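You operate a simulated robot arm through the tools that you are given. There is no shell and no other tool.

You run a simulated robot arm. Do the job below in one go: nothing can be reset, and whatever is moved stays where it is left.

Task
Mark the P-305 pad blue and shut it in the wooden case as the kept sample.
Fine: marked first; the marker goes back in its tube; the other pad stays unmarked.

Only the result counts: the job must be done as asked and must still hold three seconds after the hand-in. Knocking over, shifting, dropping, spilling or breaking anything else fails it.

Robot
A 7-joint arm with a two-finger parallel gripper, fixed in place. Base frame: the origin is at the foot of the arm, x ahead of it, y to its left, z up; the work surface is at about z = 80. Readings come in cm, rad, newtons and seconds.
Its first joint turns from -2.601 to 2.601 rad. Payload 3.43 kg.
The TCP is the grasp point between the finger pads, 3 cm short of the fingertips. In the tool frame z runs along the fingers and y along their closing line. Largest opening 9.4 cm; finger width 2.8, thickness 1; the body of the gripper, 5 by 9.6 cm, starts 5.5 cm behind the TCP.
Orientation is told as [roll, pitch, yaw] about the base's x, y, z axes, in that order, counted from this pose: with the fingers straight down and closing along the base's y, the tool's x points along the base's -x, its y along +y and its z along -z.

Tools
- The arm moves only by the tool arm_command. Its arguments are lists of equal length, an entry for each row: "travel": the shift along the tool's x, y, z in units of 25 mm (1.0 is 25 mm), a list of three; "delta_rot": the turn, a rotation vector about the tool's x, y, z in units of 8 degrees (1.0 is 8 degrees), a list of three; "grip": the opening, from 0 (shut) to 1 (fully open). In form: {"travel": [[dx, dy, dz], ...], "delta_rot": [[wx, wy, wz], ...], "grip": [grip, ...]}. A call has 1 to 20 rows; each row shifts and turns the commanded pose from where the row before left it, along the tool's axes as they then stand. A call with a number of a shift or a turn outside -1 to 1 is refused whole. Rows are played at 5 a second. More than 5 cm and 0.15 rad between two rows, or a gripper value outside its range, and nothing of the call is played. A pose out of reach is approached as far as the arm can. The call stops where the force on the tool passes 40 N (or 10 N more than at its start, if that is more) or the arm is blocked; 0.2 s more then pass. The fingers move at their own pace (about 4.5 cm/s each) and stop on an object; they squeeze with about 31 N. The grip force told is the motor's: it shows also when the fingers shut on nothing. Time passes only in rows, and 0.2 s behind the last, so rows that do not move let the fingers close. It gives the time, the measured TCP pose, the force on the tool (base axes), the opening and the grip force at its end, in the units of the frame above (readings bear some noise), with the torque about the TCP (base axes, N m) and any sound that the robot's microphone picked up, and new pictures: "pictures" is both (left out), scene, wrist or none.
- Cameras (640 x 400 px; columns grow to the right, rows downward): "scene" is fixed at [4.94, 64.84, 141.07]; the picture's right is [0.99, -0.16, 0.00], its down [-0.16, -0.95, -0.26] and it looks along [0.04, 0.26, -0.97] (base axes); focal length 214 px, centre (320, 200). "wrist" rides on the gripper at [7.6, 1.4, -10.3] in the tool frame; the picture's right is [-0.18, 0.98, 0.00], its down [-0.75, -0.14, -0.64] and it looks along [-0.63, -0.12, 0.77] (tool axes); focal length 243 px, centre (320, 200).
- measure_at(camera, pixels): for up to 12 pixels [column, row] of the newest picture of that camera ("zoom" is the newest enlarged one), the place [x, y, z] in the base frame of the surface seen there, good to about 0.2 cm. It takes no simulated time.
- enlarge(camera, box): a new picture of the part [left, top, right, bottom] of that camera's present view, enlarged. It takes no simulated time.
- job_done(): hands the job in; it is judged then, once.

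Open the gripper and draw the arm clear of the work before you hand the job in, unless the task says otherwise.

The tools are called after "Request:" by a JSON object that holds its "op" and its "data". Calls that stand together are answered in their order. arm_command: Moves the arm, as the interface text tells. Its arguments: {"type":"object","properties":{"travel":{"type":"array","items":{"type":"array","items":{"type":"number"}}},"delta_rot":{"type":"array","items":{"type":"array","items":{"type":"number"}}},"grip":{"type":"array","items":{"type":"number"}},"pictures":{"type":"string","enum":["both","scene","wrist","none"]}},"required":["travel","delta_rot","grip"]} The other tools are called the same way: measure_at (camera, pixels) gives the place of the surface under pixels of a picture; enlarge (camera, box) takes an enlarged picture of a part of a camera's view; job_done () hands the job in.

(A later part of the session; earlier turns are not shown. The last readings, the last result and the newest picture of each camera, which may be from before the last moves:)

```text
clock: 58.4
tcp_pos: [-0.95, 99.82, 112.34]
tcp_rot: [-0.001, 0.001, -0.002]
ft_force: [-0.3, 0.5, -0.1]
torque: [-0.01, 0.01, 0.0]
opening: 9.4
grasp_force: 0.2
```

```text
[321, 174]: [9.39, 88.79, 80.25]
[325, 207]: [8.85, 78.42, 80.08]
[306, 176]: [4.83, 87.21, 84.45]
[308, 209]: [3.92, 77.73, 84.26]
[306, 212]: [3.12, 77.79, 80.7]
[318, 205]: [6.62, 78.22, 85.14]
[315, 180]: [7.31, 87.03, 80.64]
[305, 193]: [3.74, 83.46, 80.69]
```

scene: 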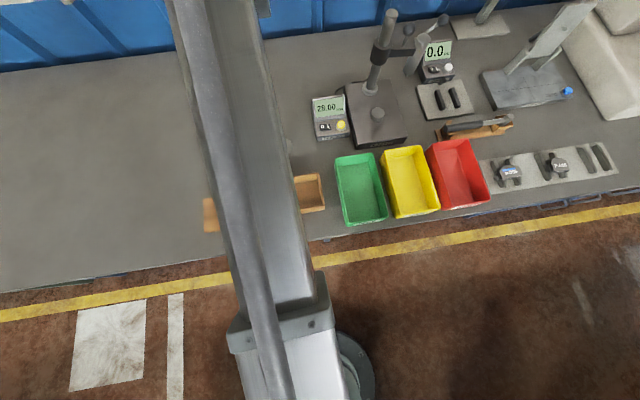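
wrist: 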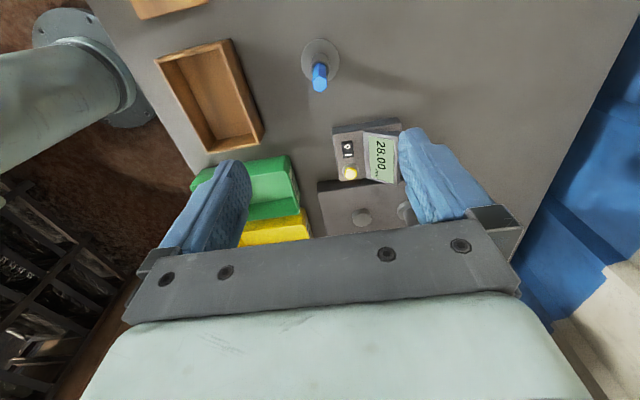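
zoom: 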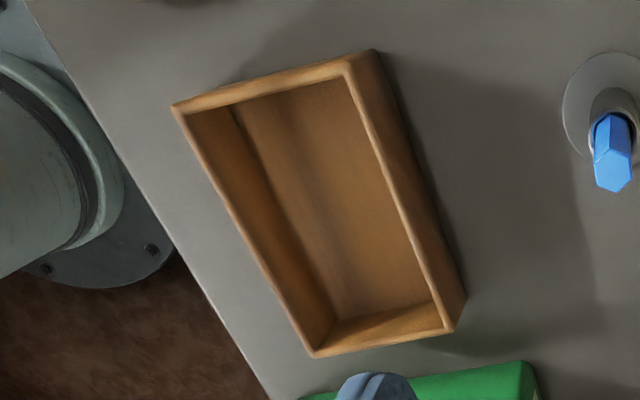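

The case's inside spans about x -5.6..7.9, y 78.5..87, floor z 80.7, rim z 85.1 — roomy enough. Now I'll travel back above P-305 with the fingers open.

Request:
{"op": "arm_command", "data": {"travel": [[-0.99, -0.312, 0], [-0.99, -0.312, 0], [-0.99, -0.312, 0], [-0.99, -0.312, 0], [-0.99, -0.312, 0], [-0.99, -0.312, 0], [-0.99, -0.312, 0], [-0.99, -0.312, 0], [-0.99, -0.312, 0], [-0.99, -0.312, 0], [-0.99, -0.312, 0], [-0.99, -0.312, 0], [-0.99, -0.312, 0], [-0.99, -0.312, 0], [-0.99, -0.312, 0], [-0.99, -0.312, 0], [-0.99, -0.312, 0], [-0.99, -0.312, 0]], "delta_rot": [[0, 0, 0], [0, 0, 0], [0, 0, 0], [0, 0, 0], [0, 0, 0], [0, 0, 0], [0, 0, 0], [0, 0, 0], [0, 0, 0], [0, 0, 0], [0, 0, 0], [0, 0, 0], [0, 0, 0], [0, 0, 0], [0, 0, 0], [0, 0, 0], [0, 0, 0], [0, 0, 0]], "grip": [1, 1, 1, 1, 1, 1, 1, 1, 1, 1, 1, 1, 1, 1, 1, 1, 1, 1], "pictures": "none"}}

Request:
{"op": "arm_command", "data": {"travel": [[-0.99, -0.312, 0], [-0.99, -0.312, 0], [-0.99, -0.312, 0], [-0.99, -0.312, 0], [-0.99, -0.312, 0], [-0.99, -0.312, 0], [-0.99, -0.312, 0], [-0.99, -0.312, 0], [0, 0, 1], [0, 0, 1], [0, 0, 1], [0, 0, 1], [0, 0, 0]], "delta_rot": [[0, 0, 0], [0, 0, 0], [0, 0, 0], [0, 0, 0], [0, 0, 0], [0, 0, 0], [0, 0, 0], [0, 0, -0.375], [0, 0, 0], [0, 0, 0], [0, 0, 0], [0, 0, 0], [0, 0, 0]], "grip": [1, 1, 1, 1, 1, 1, 1, 1, 1, 1, 1, 1, 1]}}

```text
clock: 62.2
tcp_pos: [43.59, 85.84, 112.33]
tcp_rot: [-0.001, 0.0, 0.0]
ft_force: [0.0, 1.0, -0.3]
torque: [0.04, -0.01, 0.04]
opening: 9.42
grasp_force: 0.1
```

```text
clock: 65.0
tcp_pos: [63.4, 79.61, 102.21]
tcp_rot: [-0.001, 0.001, 0.052]
ft_force: [-0.1, -0.1, -0.2]
torque: [0.01, -0.01, 0.0]
opening: 9.42
grasp_force: 0.0
```

scene: 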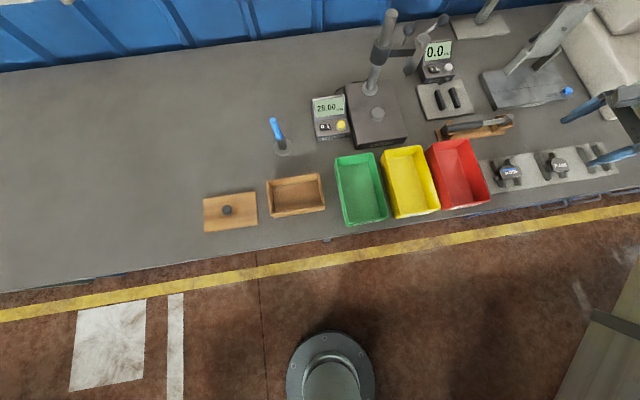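
wrist: 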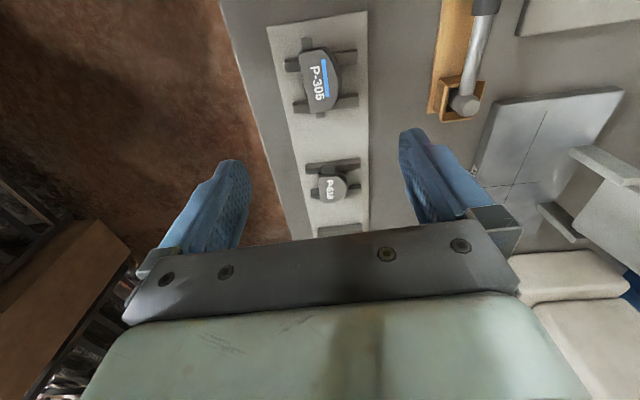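

P-305 with its blue line is at (318,82). I'll measure its edges once more from this closer view.

Request:
{"op": "enlarge", "data": {"camera": "wrist", "box": [275, 35, 365, 125]}}

```text
4.44 times, centred on (320, 80) of wrist
```

zoom: 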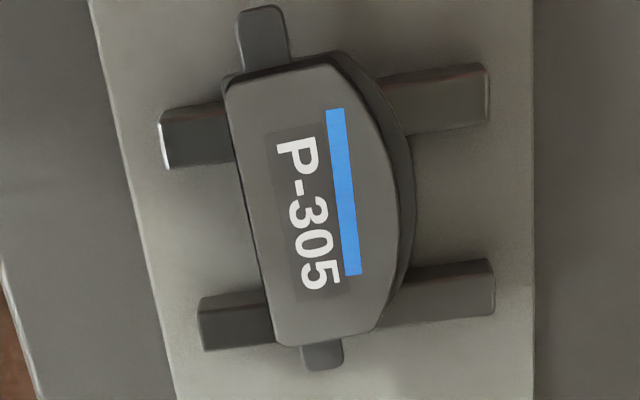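

Request:
{"op": "measure_at", "data": {"camera": "zoom", "pixels": [[236, 100], [250, 200], [272, 320], [262, 12], [322, 362], [409, 190], [395, 190], [335, 70], [370, 320], [170, 160], [210, 335], [485, 100]]}}

Request:
{"op": "measure_at", "data": {"camera": "zoom", "pixels": [[490, 285], [480, 310], [205, 305], [480, 130], [480, 75], [412, 170], [405, 250], [243, 160], [258, 265], [180, 115], [300, 200], [240, 60]]}}

```text
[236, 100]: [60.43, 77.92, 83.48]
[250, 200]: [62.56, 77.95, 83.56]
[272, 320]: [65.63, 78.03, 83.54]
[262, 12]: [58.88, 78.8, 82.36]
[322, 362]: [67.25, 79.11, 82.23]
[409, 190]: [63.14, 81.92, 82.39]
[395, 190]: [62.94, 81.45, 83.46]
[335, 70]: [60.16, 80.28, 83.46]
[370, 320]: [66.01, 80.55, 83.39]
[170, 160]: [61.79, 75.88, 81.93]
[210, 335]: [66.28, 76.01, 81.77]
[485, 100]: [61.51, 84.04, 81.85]
```

```text
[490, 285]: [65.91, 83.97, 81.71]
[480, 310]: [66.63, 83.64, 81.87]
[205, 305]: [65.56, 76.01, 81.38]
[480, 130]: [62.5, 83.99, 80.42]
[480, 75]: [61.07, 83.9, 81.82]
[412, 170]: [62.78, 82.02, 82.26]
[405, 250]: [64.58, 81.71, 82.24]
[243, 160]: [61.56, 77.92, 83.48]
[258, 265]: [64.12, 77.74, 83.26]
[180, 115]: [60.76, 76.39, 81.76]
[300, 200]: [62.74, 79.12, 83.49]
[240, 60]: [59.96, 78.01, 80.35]
```

The pad spans y 77.9–82.0, turned only about 1.7°, and the rails leave a gap x≈62.1–65.4. I'll trim the yaw, centre on (63.7, 79.9) and go down to z≈87.

Request:
{"op": "arm_command", "data": {"travel": [[-0.128, 0.112, 0], [0, 0, 1], [0, 0, 1], [0, 0, 1], [0, 0, 1], [0, 0, 1], [0, 0, 1], [0, 0, 0]], "delta_rot": [[0, 0, 0.16], [0, 0, 0], [0, 0, 0], [0, 0, 0], [0, 0, 0], [0, 0, 0], [0, 0, 0], [0, 0, 0]], "grip": [1, 1, 1, 1, 1, 1, 1, 1]}}

Request:
{"op": "enlarge", "data": {"camera": "wrist", "box": [220, 60, 420, 230]}}

Request:
{"op": "enlarge", "data": {"camera": "scene", "box": [475, 110, 575, 210]}}

```text
clock: 66.8
tcp_pos: [63.71, 79.88, 87.05]
tcp_rot: [-0.001, -0.001, 0.03]
ft_force: [-0.4, -0.4, 0.3]
torque: [0.0, 0.01, -0.01]
opening: 9.4
grasp_force: 0.0
```

scene: 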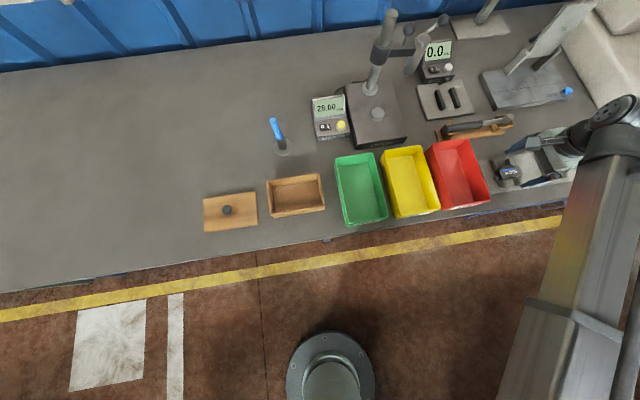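
wrist: 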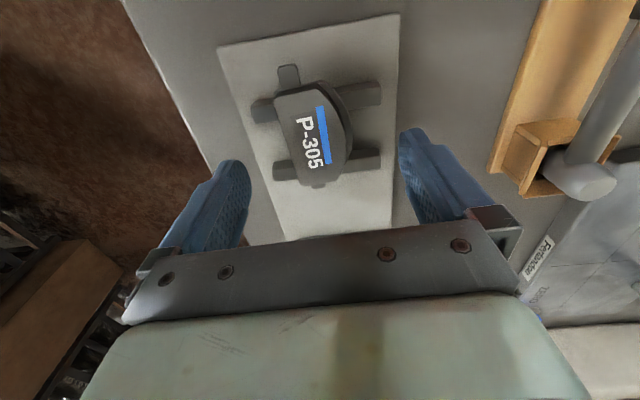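

```text
2.35 times, centred on (320, 145) of wrist
```

zoom: 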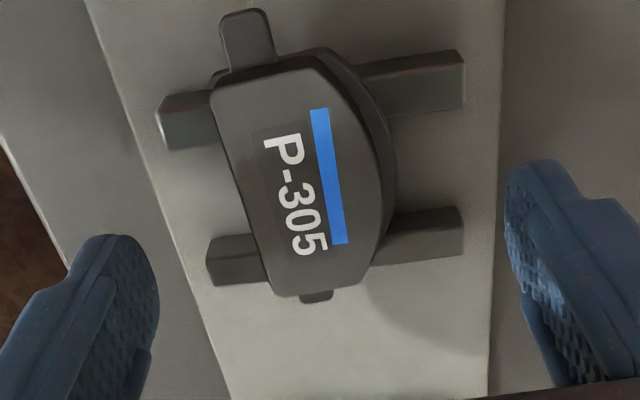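

```text
4.00 times, centred on (525, 160) of scene
```

zoom: 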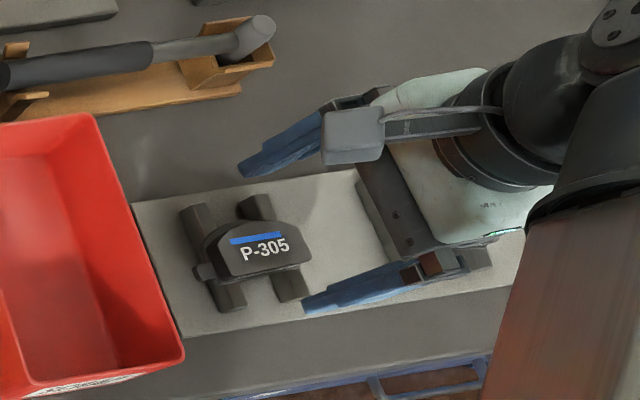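

The fingers are either side of P-305, clear of everything. I'll go down to z≈84.95 (tips just above the rail tops) and close.

Request:
{"op": "arm_command", "data": {"travel": [[0, 0, 0.5], [0, 0, 0.3], [0, 0, 0.12], [0, 0, 0]], "delta_rot": [[0, 0, 0], [0, 0, 0], [0, 0, 0], [0, 0, 0]], "grip": [1, 1, 1, 1]}}

Request:
{"op": "enlarge", "data": {"camera": "wrist", "box": [220, 60, 420, 230]}}

Request:
{"op": "enlarge", "data": {"camera": "scene", "box": [475, 125, 575, 210]}}

```text
clock: 67.8
tcp_pos: [63.7, 79.86, 84.8]
tcp_rot: [0.001, 0.0, 0.03]
ft_force: [-0.3, 0.8, 0.5]
torque: [-0.05, 0.01, 0.0]
opening: 9.42
grasp_force: 0.1
```

scene: 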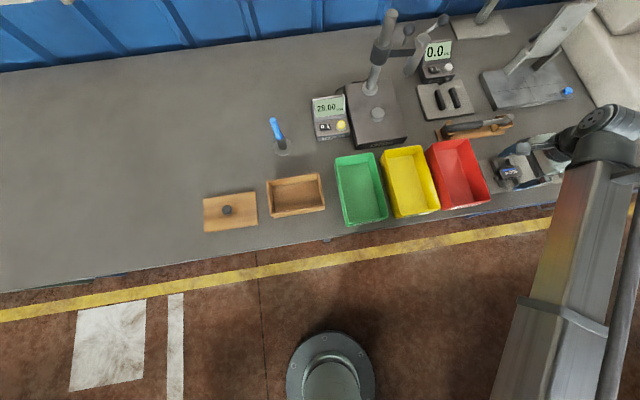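
wrist: 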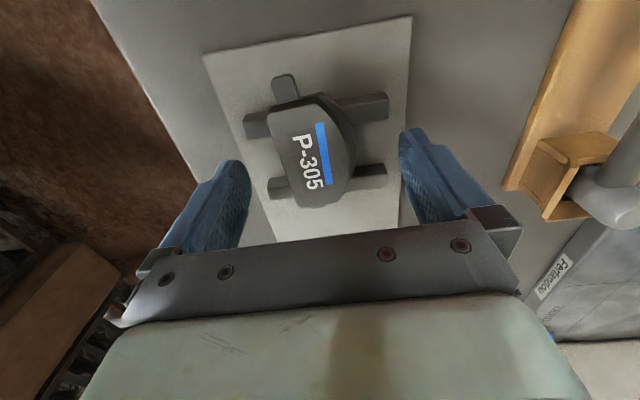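

```text
2.35 times, centred on (320, 145) of wrist
```

zoom: 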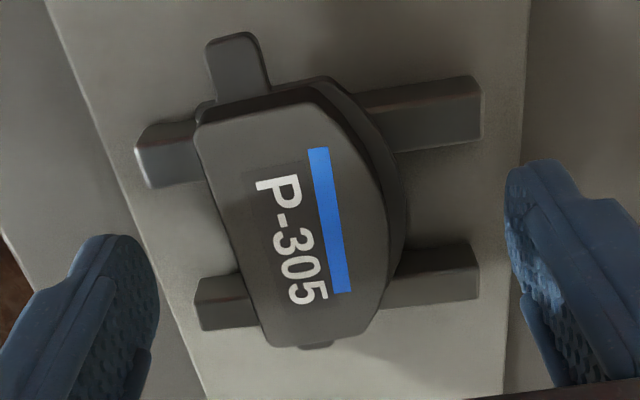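

```text
4.71 times, centred on (525, 168) of scene
```

zoom: 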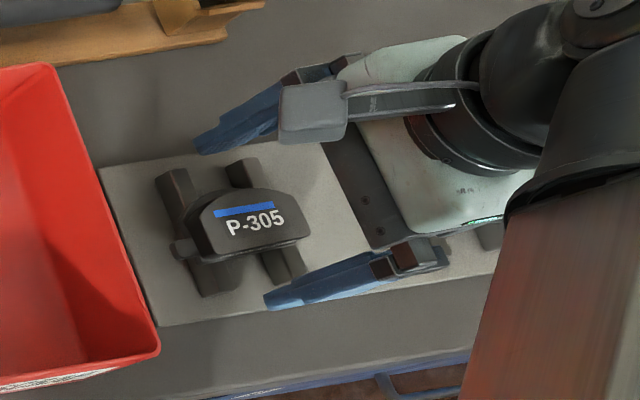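

Tips are at about the rail-top height, in line with the gap. I'll close on the pad.

Request:
{"op": "arm_command", "data": {"travel": [[0, 0, 0], [0, 0, 0], [0, 0, 0], [0, 0, 0], [0, 0, 0], [0, 0, 0], [0, 0, 0]], "delta_rot": [[0, 0, 0], [0, 0, 0], [0, 0, 0], [0, 0, 0], [0, 0, 0], [0, 0, 0], [0, 0, 0]], "grip": [0.75, 0.6, 0.5, 0.4, 0.3, 0.2, 0.2]}}

Request:
{"op": "enlarge", "data": {"camera": "wrist", "box": [220, 60, 420, 230]}}

Request:
{"op": "enlarge", "data": {"camera": "scene", "box": [475, 125, 575, 210]}}

```text
clock: 69.4
tcp_pos: [63.84, 79.88, 85.0]
tcp_rot: [0.001, 0.0, 0.029]
ft_force: [0.4, -0.2, 1.4]
torque: [0.02, 0.05, 0.02]
opening: 4.3
grasp_force: 31.3
```

scene: 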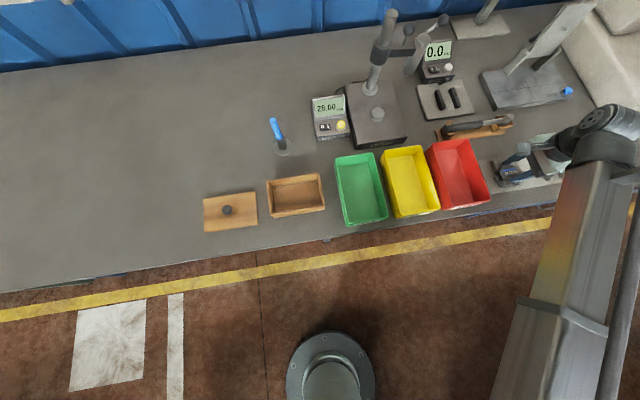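
wrist: 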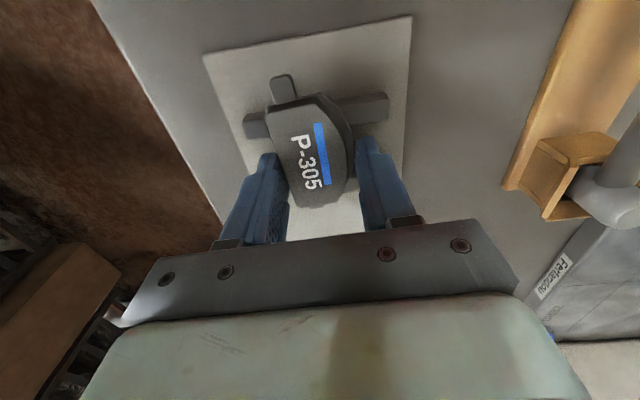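

```text
2.35 times, centred on (320, 145) of wrist
```

zoom: 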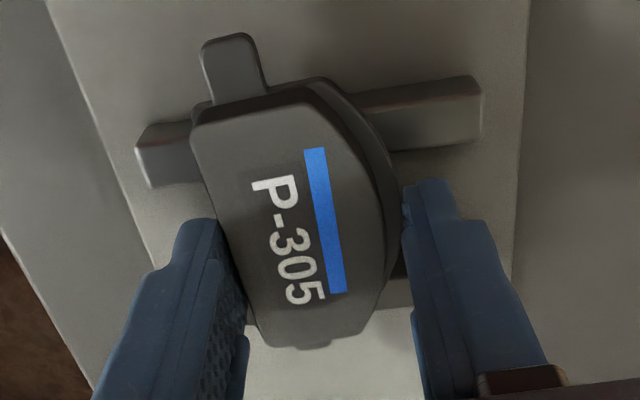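

```text
4.71 times, centred on (525, 168) of scene
```

zoom: 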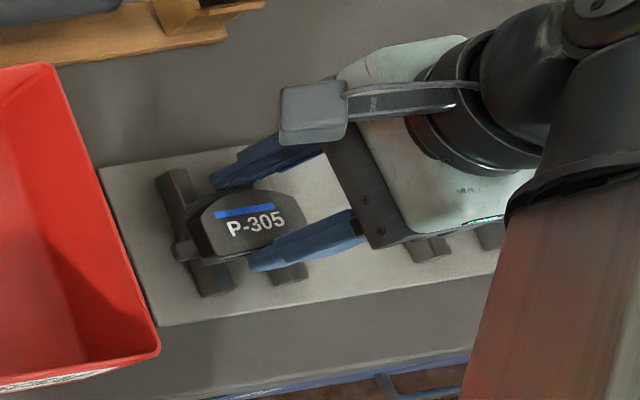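

The pad is gripped (opening 4.3, 31 N). I'll lift slowly a couple of centimetres and check that it holds level.

Request:
{"op": "arm_command", "data": {"travel": [[0, 0, -0.15], [0, 0, -0.25], [0, 0, -0.4], [0, 0, -0.4], [0, 0, 0]], "delta_rot": [[0, 0, 0], [0, 0, 0], [0, 0, 0], [0, 0, 0], [0, 0, 0]], "grip": [0.2, 0.2, 0.2, 0.2, 0.2]}}

Request:
{"op": "enlarge", "data": {"camera": "wrist", "box": [220, 60, 420, 230]}}

Request:
{"op": "enlarge", "data": {"camera": "scene", "box": [475, 125, 575, 210]}}

```text
clock: 70.6
tcp_pos: [63.88, 79.88, 87.97]
tcp_rot: [0.0, 0.001, 0.031]
ft_force: [0.3, 0.9, -2.3]
torque: [0.01, -0.01, 0.02]
opening: 4.34
grasp_force: 31.3
```

scene: 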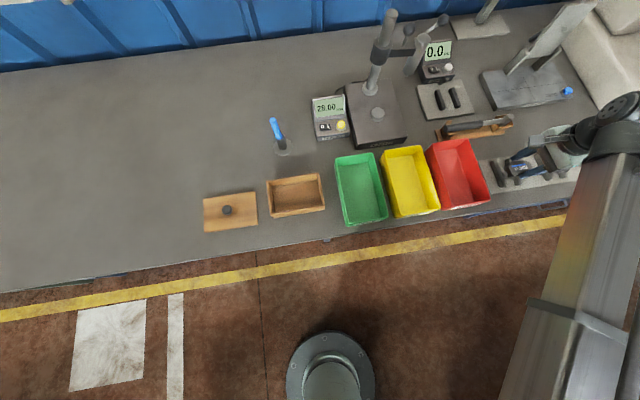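
wrist: 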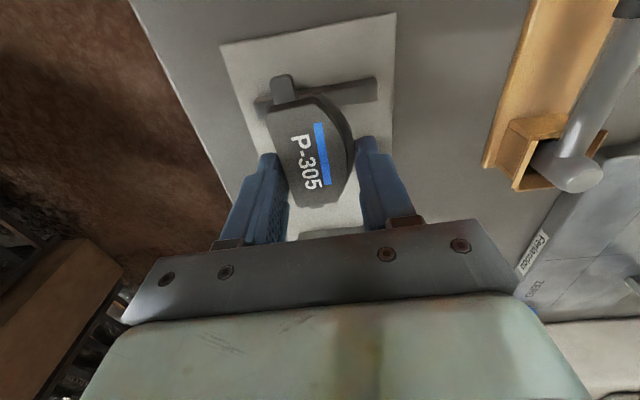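

```text
2.35 times, centred on (320, 145) of wrist
```

zoom: 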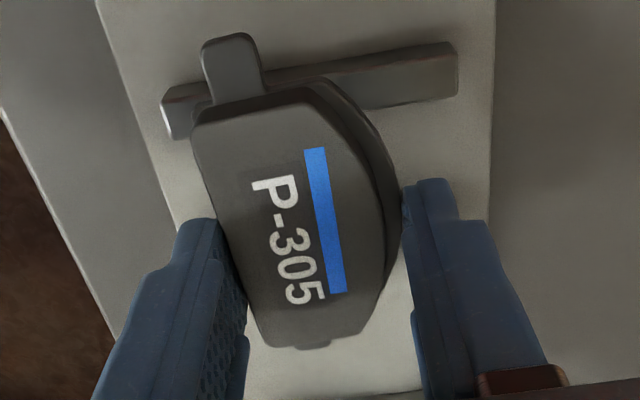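

```text
4.71 times, centred on (525, 168) of scene
```

zoom: 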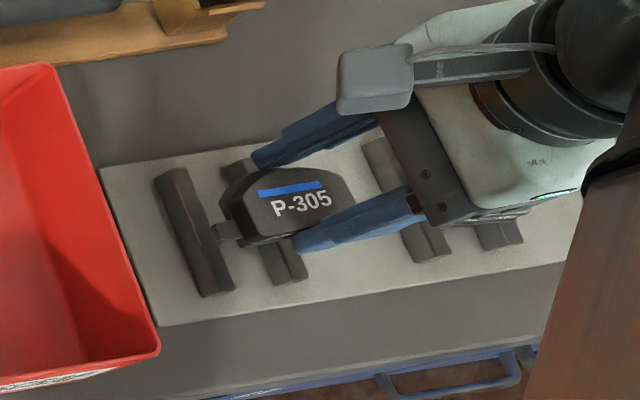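

The pad is lifted level and firmly held. I'll raise it to z≈105, square the yaw, and carry it over the bins towards the case.

Request:
{"op": "arm_command", "data": {"travel": [[0, 0, -0.8], [0, 0, -1], [0, 0, -1], [0, 0, -1], [0, 0, -1], [0, 0, -1], [0, 0, -1], [0, 0, 0], [0.992, 0.048, 0], [0.992, 0.048, 0], [0.992, 0.048, 0], [0.992, 0.048, 0], [0.992, 0.048, 0], [0.992, 0.048, 0], [0.992, 0.048, 0], [0.992, 0.048, 0], [0.992, 0.048, 0], [0.992, 0.048, 0], [0.992, 0.048, 0], [0.992, 0.048, 0]], "delta_rot": [[0, 0, 0], [0, 0, 0], [0, 0, 0], [0, 0, 0], [0, 0, 0], [0, 0, 0], [0, 0, 0], [0, 0, 0.215], [0, 0, 0], [0, 0, 0], [0, 0, 0], [0, 0, 0], [0, 0, 0], [0, 0, 0], [0, 0, 0], [0, 0, 0], [0, 0, 0], [0, 0, 0], [0, 0, 0], [0, 0, 0]], "grip": [0.2, 0.2, 0.2, 0.2, 0.2, 0.2, 0.2, 0.2, 0.2, 0.2, 0.2, 0.2, 0.2, 0.2, 0.2, 0.2, 0.2, 0.2, 0.2, 0.2], "pictures": "wrist"}}

Request:
{"op": "arm_command", "data": {"travel": [[0.992, 0.048, 0], [0.992, 0.048, 0], [0.992, 0.048, 0], [0.992, 0.048, 0], [0.992, 0.048, 0], [0.992, 0.048, 0], [0.992, 0.048, 0], [0.992, 0.048, 0], [0.992, 0.048, 0], [0.992, 0.048, 0], [0.992, 0.048, 0], [0.992, 0.048, 0], [0.992, 0.048, 0], [0, 0, 0]], "delta_rot": [[0, 0, 0], [0, 0, 0], [0, 0, 0], [0, 0, 0], [0, 0, 0], [0, 0, 0], [0, 0, 0], [0, 0, 0], [0, 0, 0], [0, 0, 0], [0, 0, 0], [0, 0, 0], [0, 0, 0], [0, 0, 0]], "grip": [0.2, 0.2, 0.2, 0.2, 0.2, 0.2, 0.2, 0.2, 0.2, 0.2, 0.2, 0.2, 0.2, 0.2]}}

```text
clock: 74.8
tcp_pos: [34.09, 81.27, 105.0]
tcp_rot: [0.0, 0.0, -0.001]
ft_force: [-0.4, -0.1, -1.4]
torque: [0.0, -0.02, -0.02]
opening: 4.3
grasp_force: 30.7
```

wrist: 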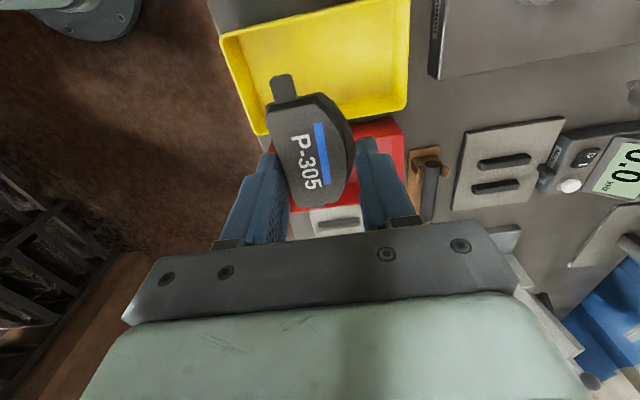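

```text
clock: 77.8
tcp_pos: [1.72, 83.07, 104.99]
tcp_rot: [-0.002, 0.001, 0.001]
ft_force: [-0.7, -0.8, -1.8]
torque: [0.01, 0.0, -0.04]
opening: 4.32
grasp_force: 31.7
```

scene: 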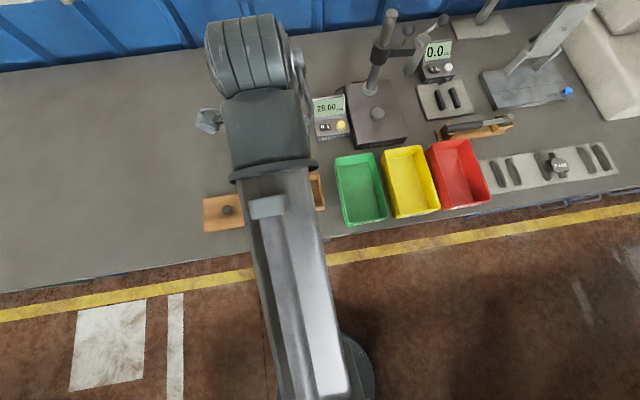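
wrist: 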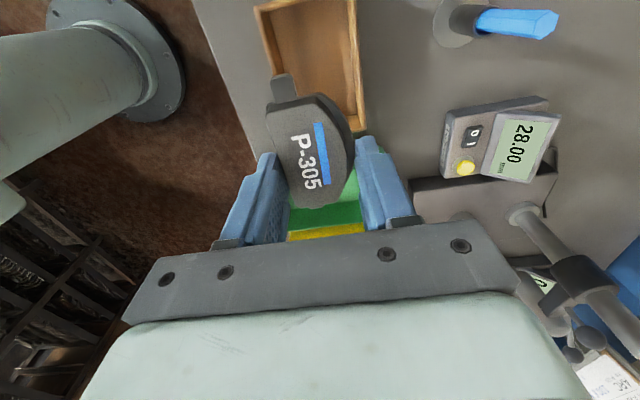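

Over the case. I'll lower to z≈91 (pad bottom ~88, above the 85.1 rim) and check the alignment.

Request:
{"op": "arm_command", "data": {"travel": [[0, 0, 1], [0, 0, 1], [0, 0, 1], [0, 0, 1], [0, 0, 1], [0, 0, 0.5], [0, 0, 0]], "delta_rot": [[0, 0, 0], [0, 0, 0], [0, 0, 0], [0, 0, 0], [0, 0, 0], [0, 0, 0], [0, 0, 0]], "grip": [0.2, 0.2, 0.2, 0.2, 0.2, 0.2, 0.2]}}

Request:
{"op": "enlarge", "data": {"camera": "wrist", "box": [200, 40, 420, 250]}}

```text
clock: 79.4
tcp_pos: [1.8, 83.02, 91.21]
tcp_rot: [0.0, 0.0, 0.0]
ft_force: [0.1, -0.1, -1.5]
torque: [0.0, 0.0, 0.01]
opening: 4.31
grasp_force: 30.8
```

scene: 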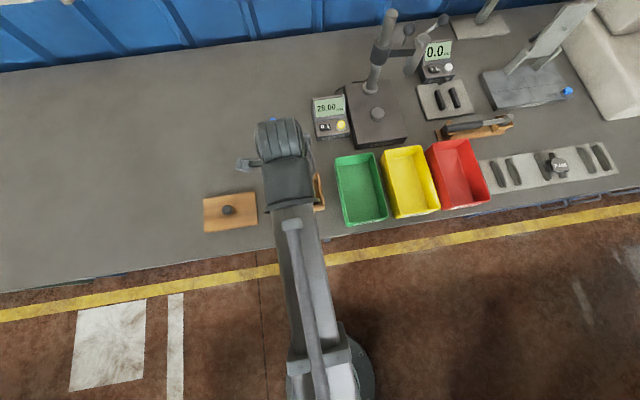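
wrist: 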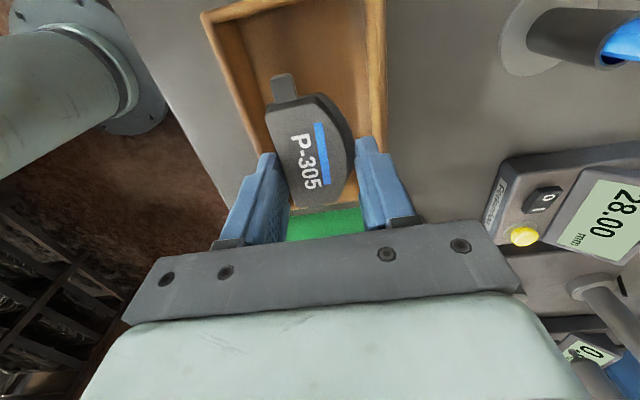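

```text
1.90 times, centred on (310, 145) of wrist
```

zoom: 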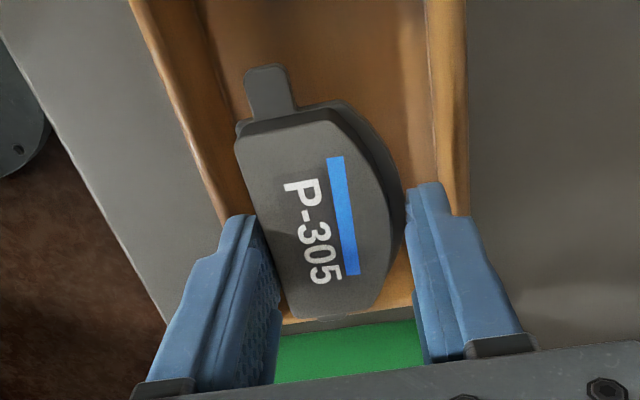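

The pad and fingers are centred over the case opening with about 1 cm of room on each side. I'll lower to just above the floor (z≈84.1).

Request:
{"op": "arm_command", "data": {"travel": [[0, 0, 0.6], [0, 0, 0.6], [0, 0, 0.6], [0, 0, 0.6], [0, 0, 0.3], [0, 0, 0.12], [0, 0, 0]], "delta_rot": [[0, 0, 0], [0, 0, 0], [0, 0, 0], [0, 0, 0], [0, 0, 0], [0, 0, 0], [0, 0, 0]], "grip": [0.2, 0.2, 0.2, 0.2, 0.2, 0.2, 0.2]}}

Request:
{"op": "enlarge", "data": {"camera": "wrist", "box": [200, 40, 420, 250]}}

```text
clock: 81.0
tcp_pos: [1.71, 83.08, 84.16]
tcp_rot: [0.0, -0.001, 0.0]
ft_force: [-0.3, -0.7, -1.7]
torque: [-0.01, 0.01, 0.0]
opening: 4.3
grasp_force: 30.3
```

scene: 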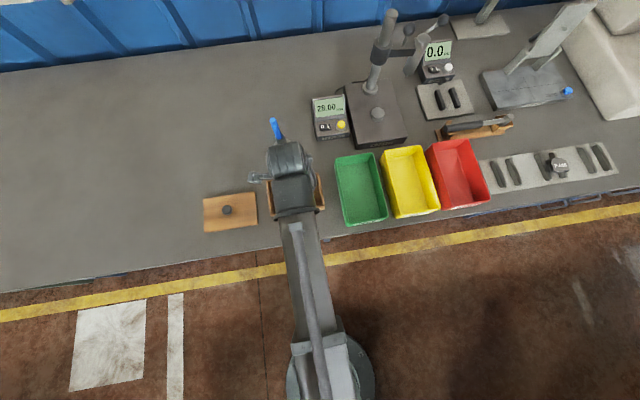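
wrist: 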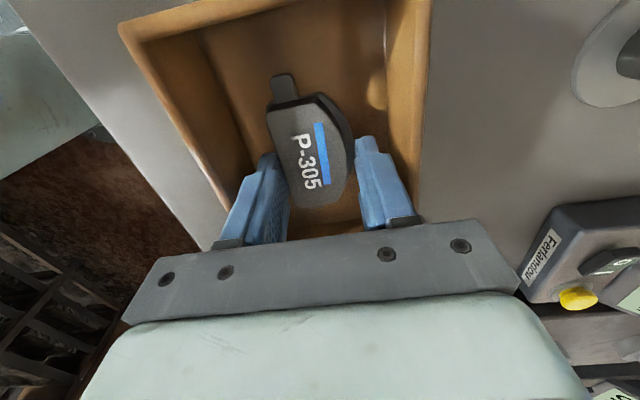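

```text
1.90 times, centred on (310, 145) of wrist
```

zoom: 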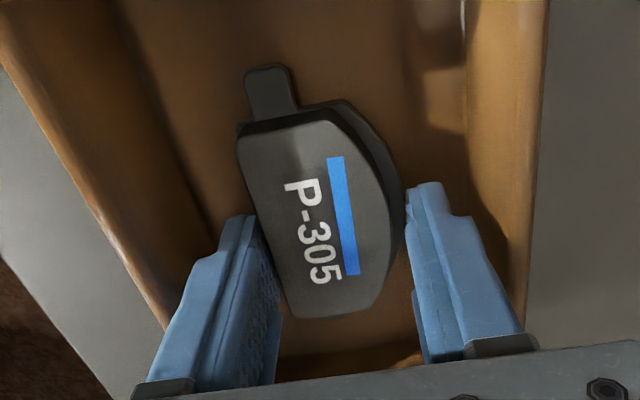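

It's hanging just above the floor. I'll lower 0.2 cm more and open only to 5.6 cm, so the fingers stay clear of the walls.

Request:
{"op": "arm_command", "data": {"travel": [[0, 0, 0.06], [0, 0, 0], [0, 0, 0], [0, 0, 0], [0, 0, 0], [0, 0, 0]], "delta_rot": [[0, 0, 0], [0, 0, 0], [0, 0, 0], [0, 0, 0], [0, 0, 0], [0, 0, 0]], "grip": [0.2, 0.2, 0.5, 0.6, 0.6, 0.6]}}

Request:
{"op": "enlarge", "data": {"camera": "wrist", "box": [200, 40, 420, 250]}}

```text
clock: 82.4
tcp_pos: [1.64, 83.02, 83.88]
tcp_rot: [0.0, 0.001, 0.0]
ft_force: [-0.3, -0.9, -0.1]
torque: [-0.02, 0.0, -0.01]
opening: 5.63
grasp_force: 0.0
```

scene: 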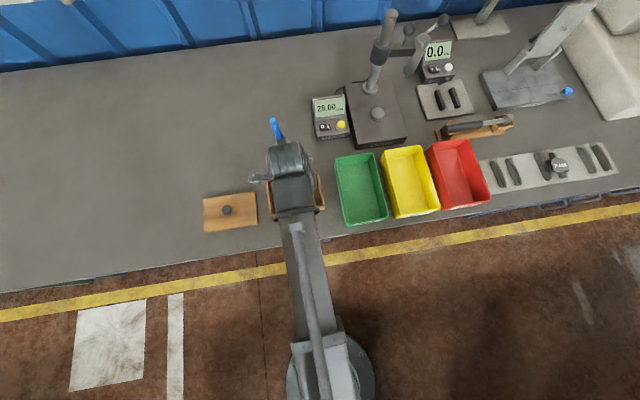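
wrist: 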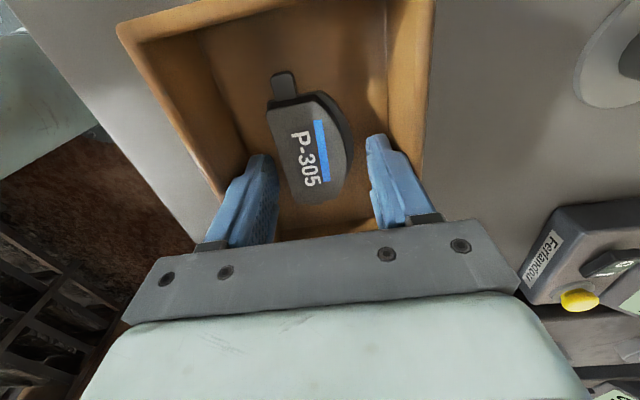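

```text
1.90 times, centred on (310, 145) of wrist
```

zoom: 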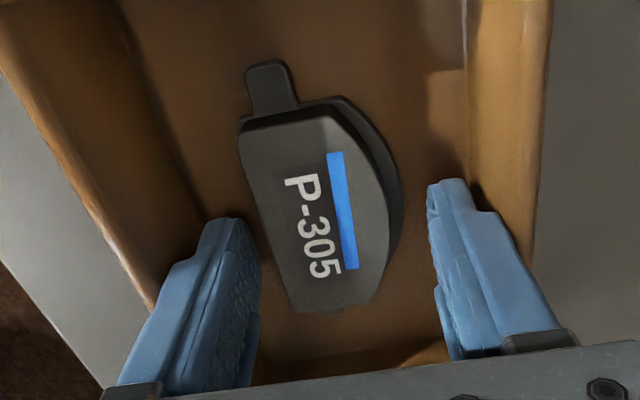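

P-305 lies flat on the case floor, label and blue line up. I'll raise the hand straight up and move over towards the lid to inspect it.

Request:
{"op": "arm_command", "data": {"travel": [[0, 0, -0.6], [0, 0, -0.8], [0, 0, -0.8], [0, 0, -0.8], [0, 0, -1], [0, 0, -1], [0, 0, -1], [0, 0, -1], [0, 0, -1], [1, -0.1, 0], [1, -0.1, 0], [1, -0.1, 0], [1, -0.1, 0], [1, -0.1, 0], [1, -0.1, 0], [1, -0.1, 0], [0.6, -0.1, 0], [0, 0, 0]], "delta_rot": [[0, 0, 0], [0, 0, 0], [0, 0, 0], [0, 0, 0], [0, 0, 0], [0, 0, 0], [0, 0, 0], [0, 0, 0], [0, 0, 0], [0, 0, 0], [0, 0, 0], [0, 0, 0], [0, 0, 0], [0, 0, 0], [0, 0, 0], [0, 0, 0], [0, 0, 0], [0, 0, 0]], "grip": [0.6, 0.6, 0.6, 0.6, 0.6, 0.6, 0.6, 0.6, 0.6, 0.6, 0.6, 0.6, 0.6, 0.6, 0.6, 0.6, 0.6, 0.6]}}

Request:
{"op": "enlarge", "data": {"camera": "wrist", "box": [220, 20, 420, 180]}}

Request:
{"op": "enlarge", "data": {"camera": "scene", "box": [190, 110, 340, 240]}}

```text
clock: 86.2
tcp_pos: [-17.26, 80.94, 104.13]
tcp_rot: [0.001, 0.0, -0.002]
ft_force: [-0.3, -0.2, -0.4]
torque: [0.02, 0.01, -0.01]
opening: 5.65
grasp_force: 0.0
```

scene: 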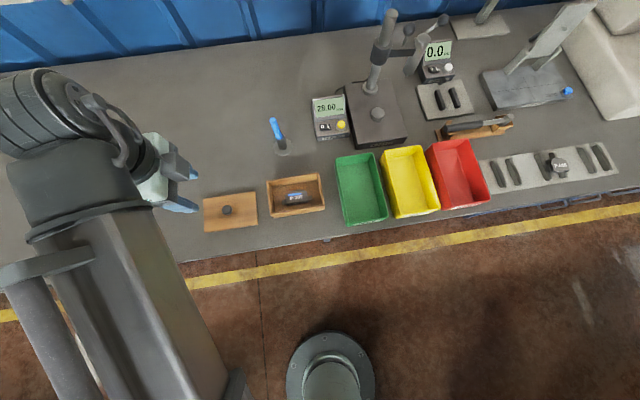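
wrist: 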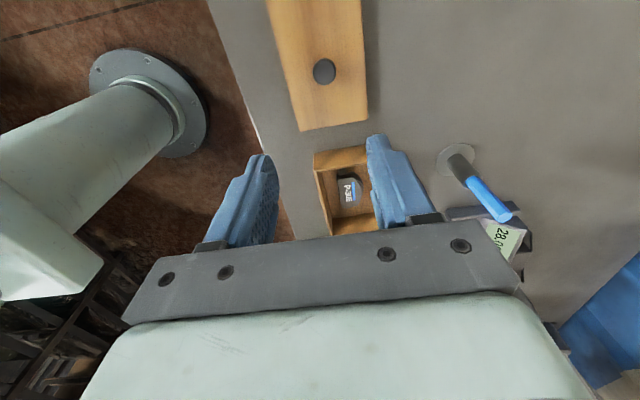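

```text
2.50 times, centred on (320, 100) of wrist
```

zoom: 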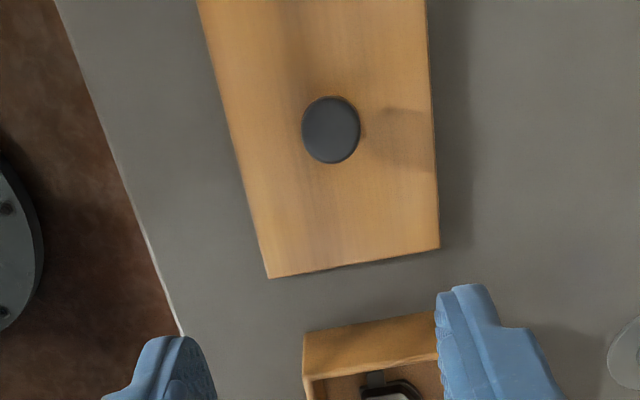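

```text
3.08 times, centred on (265, 175) of scene
```

zoom: 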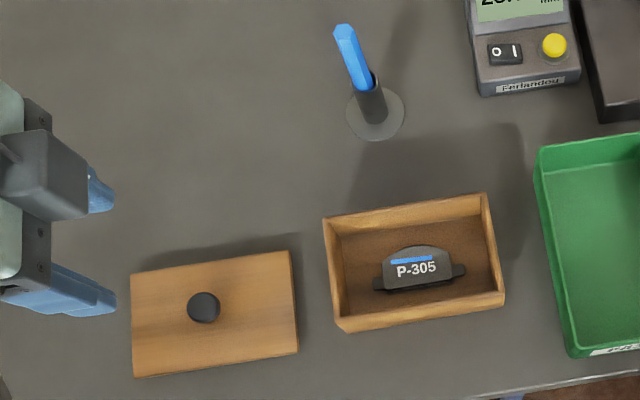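

The pad shows in the case with its blue line. Now I'll measure the lid corners, its edge and the knob.

Request:
{"op": "measure_at", "data": {"camera": "zoom", "pixels": [[137, 277], [286, 255], [293, 348], [141, 372], [203, 303], [190, 308], [217, 305], [204, 320], [203, 292], [328, 224], [483, 198], [500, 298]]}}

Request:
{"op": "measure_at", "data": {"camera": "scene", "pixels": [[271, 214], [324, 206], [230, 229], [231, 231], [258, 210], [256, 200], [321, 190], [268, 199], [295, 213], [297, 176], [312, 192], [312, 182]]}}

Request:
{"op": "measure_at", "data": {"camera": "wrist", "pixels": [[299, 129], [367, 121], [300, 131], [368, 124], [324, 72], [312, 72], [336, 72], [363, 10], [325, 83], [325, 60], [270, 8], [363, 60]]}}

```text
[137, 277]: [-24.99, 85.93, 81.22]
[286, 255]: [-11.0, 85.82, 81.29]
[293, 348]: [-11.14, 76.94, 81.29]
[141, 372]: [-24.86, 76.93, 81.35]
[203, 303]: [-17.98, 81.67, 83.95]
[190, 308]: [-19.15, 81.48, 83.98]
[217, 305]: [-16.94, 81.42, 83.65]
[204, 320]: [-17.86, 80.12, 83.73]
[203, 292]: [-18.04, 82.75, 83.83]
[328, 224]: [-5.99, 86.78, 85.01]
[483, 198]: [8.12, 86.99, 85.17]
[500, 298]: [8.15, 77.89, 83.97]
```

```text
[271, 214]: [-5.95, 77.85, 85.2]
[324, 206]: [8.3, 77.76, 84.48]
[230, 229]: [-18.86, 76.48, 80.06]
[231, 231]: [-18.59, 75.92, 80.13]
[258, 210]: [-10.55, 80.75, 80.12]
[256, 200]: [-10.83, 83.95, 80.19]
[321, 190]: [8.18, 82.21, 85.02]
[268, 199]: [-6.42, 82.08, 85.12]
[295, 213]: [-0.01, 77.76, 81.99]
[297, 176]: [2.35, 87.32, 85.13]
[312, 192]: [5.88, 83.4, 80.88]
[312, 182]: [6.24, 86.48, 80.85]
```

```text
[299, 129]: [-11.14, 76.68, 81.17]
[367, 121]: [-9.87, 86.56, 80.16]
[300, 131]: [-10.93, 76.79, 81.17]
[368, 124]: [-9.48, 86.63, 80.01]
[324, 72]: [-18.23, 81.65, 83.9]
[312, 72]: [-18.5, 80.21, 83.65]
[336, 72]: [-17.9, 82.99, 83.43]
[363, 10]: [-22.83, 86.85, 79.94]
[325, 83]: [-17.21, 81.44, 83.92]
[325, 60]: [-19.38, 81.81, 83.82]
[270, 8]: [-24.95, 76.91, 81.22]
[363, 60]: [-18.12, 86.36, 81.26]
```

The lid is square to the axes, centred near (-18.1, 81.5), top z 81.3, with a knob of radius ~1.35 up to z 83.9. I'll go above the knob and down to z≈88 to check alignment.

Request:
{"op": "arm_command", "data": {"travel": [[0.32, 0.24, 0], [0, 0, 1], [0, 0, 1], [0, 0, 1], [0, 0, 1], [0, 0, 1], [0, 0, 1], [0, 0, 0.4], [0, 0, 0]], "delta_rot": [[0, 0, 0], [0, 0, 0], [0, 0, 0], [0, 0, 0], [0, 0, 0], [0, 0, 0], [0, 0, 0], [0, 0, 0], [0, 0, 0]], "grip": [0.6, 0.6, 0.6, 0.6, 0.6, 0.6, 0.6, 0.6, 0.6]}}

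Request:
{"op": "enlarge", "data": {"camera": "wrist", "box": [220, 40, 420, 240]}}

Request:
{"op": "enlarge", "data": {"camera": "scene", "box": [190, 160, 340, 240]}}

```text
clock: 88.2
tcp_pos: [-17.9, 81.54, 88.01]
tcp_rot: [0.0, 0.0, 0.001]
ft_force: [-0.2, -0.4, 0.0]
torque: [-0.02, 0.04, -0.01]
opening: 5.62
grasp_force: 0.1
```

scene: 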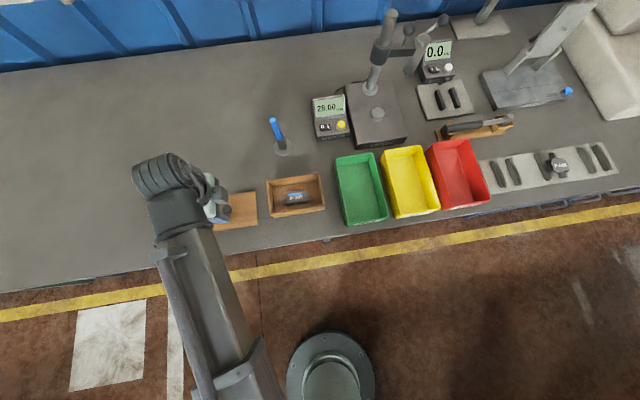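
wrist: 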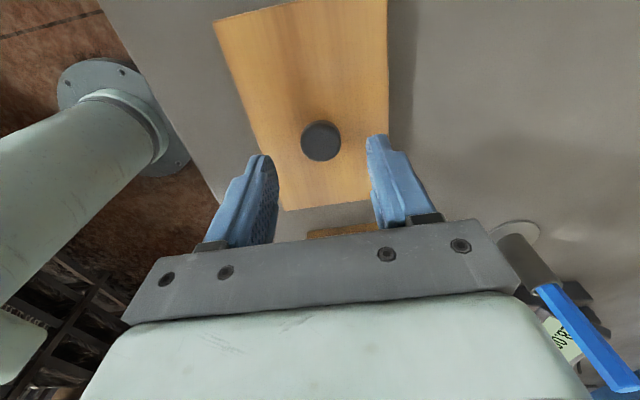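

```text
2.00 times, centred on (320, 140) of wrist
```

zoom: 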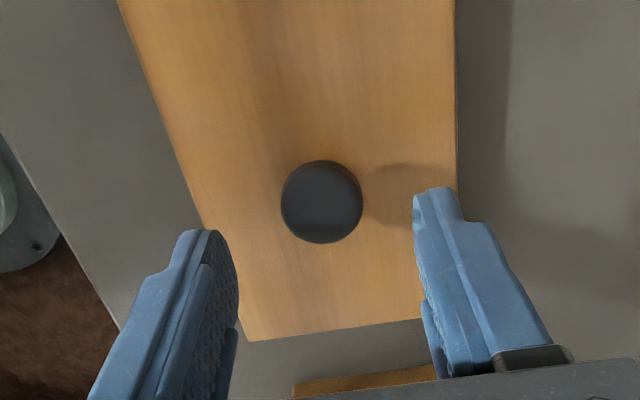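

```text
4.27 times, centred on (265, 200) of scene
```

zoom: 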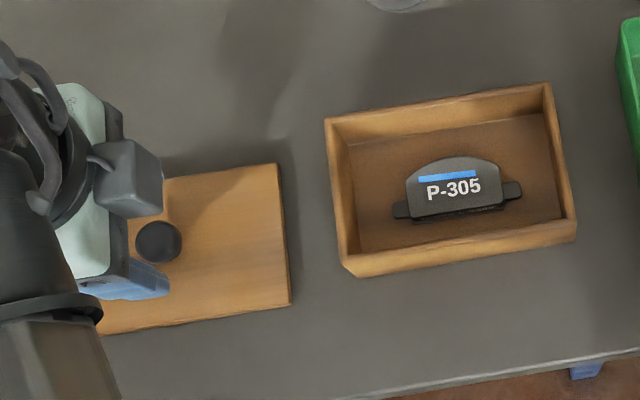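

The knob is centred between the fingers. Before grasping, I'll measure the case rim precisely for the placing target.

Request:
{"op": "measure_at", "data": {"camera": "zoom", "pixels": [[329, 121], [546, 87], [573, 225], [348, 258], [333, 170], [340, 215], [558, 140], [567, 190], [400, 108], [500, 93], [400, 255], [510, 240]]}}

Request:
{"op": "measure_at", "data": {"camera": "zoom", "pixels": [[281, 240], [284, 270], [278, 200], [275, 168], [240, 173], [240, 311], [200, 316], [286, 300], [288, 302], [292, 300], [244, 313], [276, 165]]}}

```text
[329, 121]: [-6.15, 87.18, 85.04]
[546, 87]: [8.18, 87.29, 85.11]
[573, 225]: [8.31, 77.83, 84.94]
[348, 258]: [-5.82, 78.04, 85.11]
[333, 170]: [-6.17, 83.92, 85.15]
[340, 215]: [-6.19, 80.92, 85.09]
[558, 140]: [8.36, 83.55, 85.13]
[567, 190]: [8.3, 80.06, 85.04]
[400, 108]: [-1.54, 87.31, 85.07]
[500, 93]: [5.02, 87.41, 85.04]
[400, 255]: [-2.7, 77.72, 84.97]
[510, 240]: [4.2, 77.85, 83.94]
```

```text
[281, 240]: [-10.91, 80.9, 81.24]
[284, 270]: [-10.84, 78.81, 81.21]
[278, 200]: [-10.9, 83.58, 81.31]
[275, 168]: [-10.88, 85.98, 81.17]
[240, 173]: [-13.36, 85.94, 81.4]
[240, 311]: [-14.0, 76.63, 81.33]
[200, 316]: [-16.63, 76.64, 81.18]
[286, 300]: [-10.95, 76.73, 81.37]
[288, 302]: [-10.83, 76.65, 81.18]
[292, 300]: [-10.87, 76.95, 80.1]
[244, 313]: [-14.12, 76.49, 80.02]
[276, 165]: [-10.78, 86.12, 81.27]
```

Case rim centre ≈ (1.07, 82.6), 14.8×9.7; the lid ≈ 14.5×9.65 centred at (-18.05, 81.35). I'll lower to grip the knob.

Request:
{"op": "arm_command", "data": {"travel": [[0, 0, 0.6], [0, 0, 0.5], [0, 0, 0.2], [0, 0, 0], [0, 0, 0], [0, 0, 0], [0, 0, 0], [0, 0, 0]], "delta_rot": [[0, 0, 0], [0, 0, 0], [0, 0, 0], [0, 0, 0], [0, 0, 0], [0, 0, 0], [0, 0, 0], [0, 0, 0]], "grip": [0.6, 0.6, 0.6, 0.6, 0.4, 0.3, 0.15, 0.1]}}

Request:
{"op": "enlarge", "data": {"camera": "wrist", "box": [220, 40, 420, 240]}}

```text
clock: 90.0
tcp_pos: [-17.95, 81.68, 84.68]
tcp_rot: [0.0, -0.001, -0.001]
ft_force: [0.2, 0.2, 0.2]
torque: [-0.02, 0.03, 0.0]
opening: 2.65
grasp_force: 30.7
```

scene: 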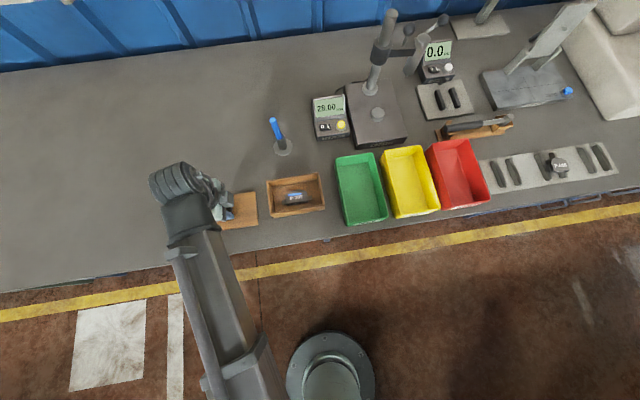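
wrist: 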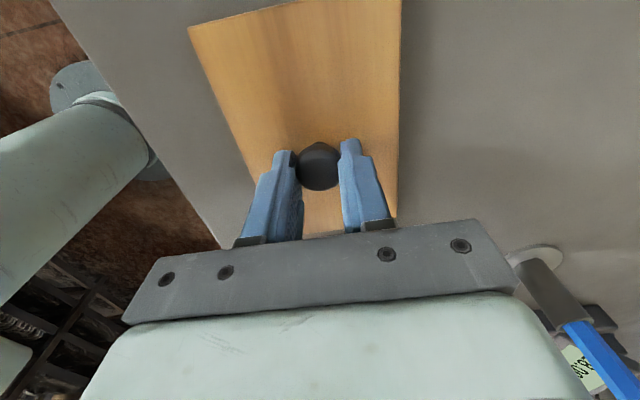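

```text
2.00 times, centred on (320, 140) of wrist
```

zoom: 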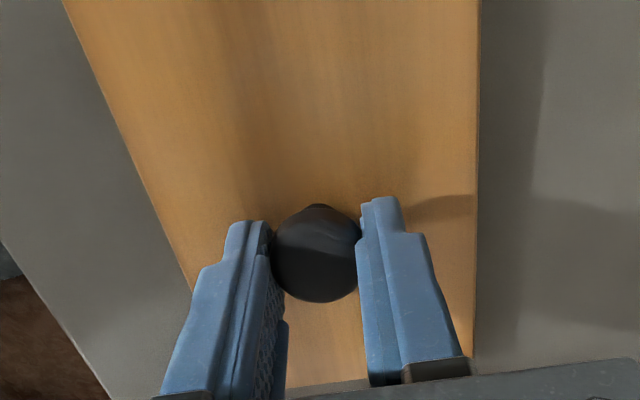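

The knob is gripped (opening 2.65). I'll lift the lid 10 cm and look at it.

Request:
{"op": "arm_command", "data": {"travel": [[0, 0, -0.2], [0, 0, -0.4], [0, 0, -0.7], [0, 0, -0.9], [0, 0, -0.9], [0, 0, -0.9], [0, 0, 0]], "delta_rot": [[0, 0, 0], [0, 0, 0], [0, 0, 0], [0, 0, 0], [0, 0, 0], [0, 0, 0], [0, 0, 0]], "grip": [0.1, 0.1, 0.1, 0.1, 0.1, 0.1, 0.1]}}

Request:
{"op": "enlarge", "data": {"camera": "wrist", "box": [170, 0, 450, 240]}}

Request:
{"op": "enlarge", "data": {"camera": "scene", "box": [190, 160, 340, 240]}}

```text
clock: 91.6
tcp_pos: [-17.95, 81.53, 94.65]
tcp_rot: [-0.001, -0.001, -0.001]
ft_force: [0.5, -0.1, -1.0]
torque: [0.03, -0.03, -0.01]
opening: 2.65
grasp_force: 30.9
```

scene: 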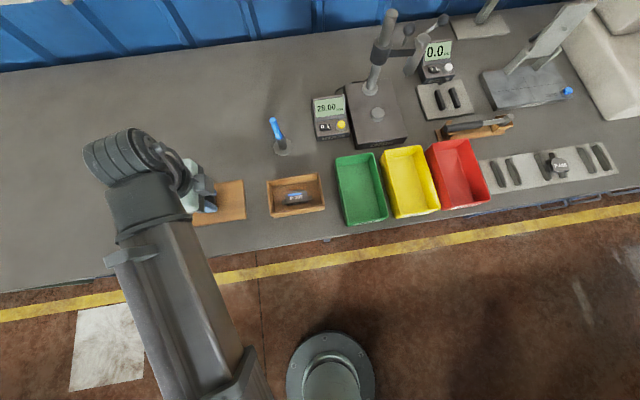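
wrist: 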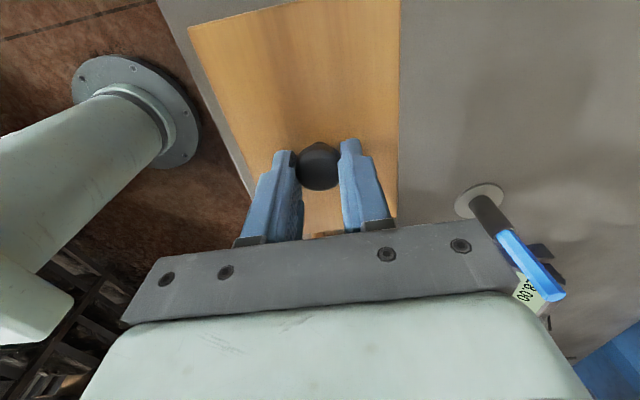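

```text
1.67 times, centred on (310, 120) of wrist
```

zoom: 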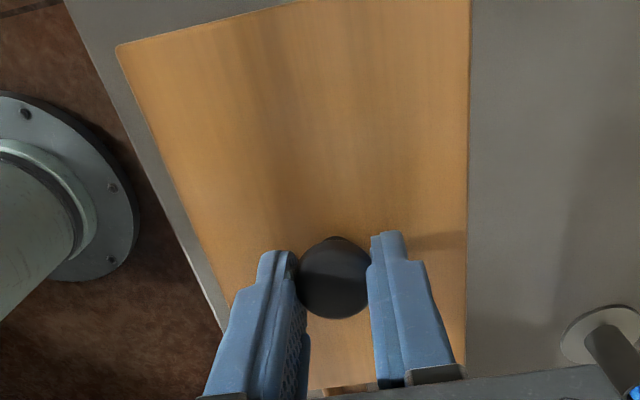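

```text
4.27 times, centred on (265, 200) of scene
```

zoom: 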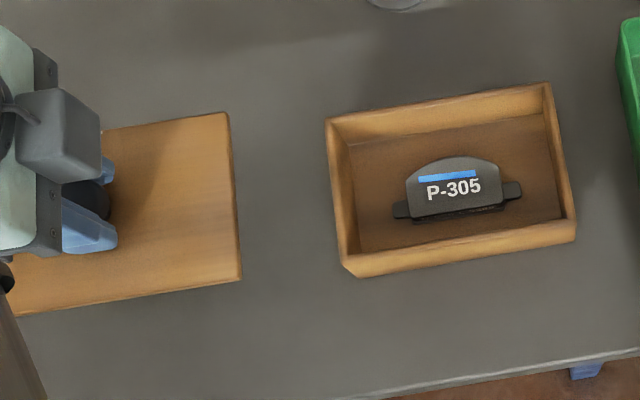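

The lid is held level. I'll measure its edges in the air to get its exact offset from the hand.

Request:
{"op": "measure_at", "data": {"camera": "zoom", "pixels": [[229, 130], [232, 180], [236, 230], [239, 270], [227, 114], [200, 119], [150, 126], [120, 299], [180, 290], [235, 279], [240, 275], [140, 295]]}}

Request:
{"op": "measure_at", "data": {"camera": "wrist", "pixels": [[189, 29], [192, 32], [210, 80], [230, 130], [245, 170], [397, 50], [396, 100], [396, 150], [395, 200], [240, 17], [280, 7], [200, 26]]}}

```text
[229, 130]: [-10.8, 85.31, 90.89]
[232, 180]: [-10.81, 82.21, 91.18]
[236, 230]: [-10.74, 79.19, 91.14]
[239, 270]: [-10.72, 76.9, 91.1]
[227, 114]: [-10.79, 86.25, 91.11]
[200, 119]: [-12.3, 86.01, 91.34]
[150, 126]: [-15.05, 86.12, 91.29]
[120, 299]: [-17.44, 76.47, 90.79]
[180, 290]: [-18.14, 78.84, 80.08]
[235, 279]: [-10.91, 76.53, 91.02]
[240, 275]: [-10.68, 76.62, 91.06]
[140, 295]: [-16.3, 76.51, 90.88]
```

```text
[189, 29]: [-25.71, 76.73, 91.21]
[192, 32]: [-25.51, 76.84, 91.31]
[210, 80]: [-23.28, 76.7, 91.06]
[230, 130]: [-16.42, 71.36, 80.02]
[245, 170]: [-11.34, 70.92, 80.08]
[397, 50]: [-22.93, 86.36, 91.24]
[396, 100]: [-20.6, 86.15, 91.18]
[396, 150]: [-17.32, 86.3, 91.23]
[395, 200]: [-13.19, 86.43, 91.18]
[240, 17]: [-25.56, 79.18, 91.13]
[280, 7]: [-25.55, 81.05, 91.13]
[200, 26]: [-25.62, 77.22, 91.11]
```

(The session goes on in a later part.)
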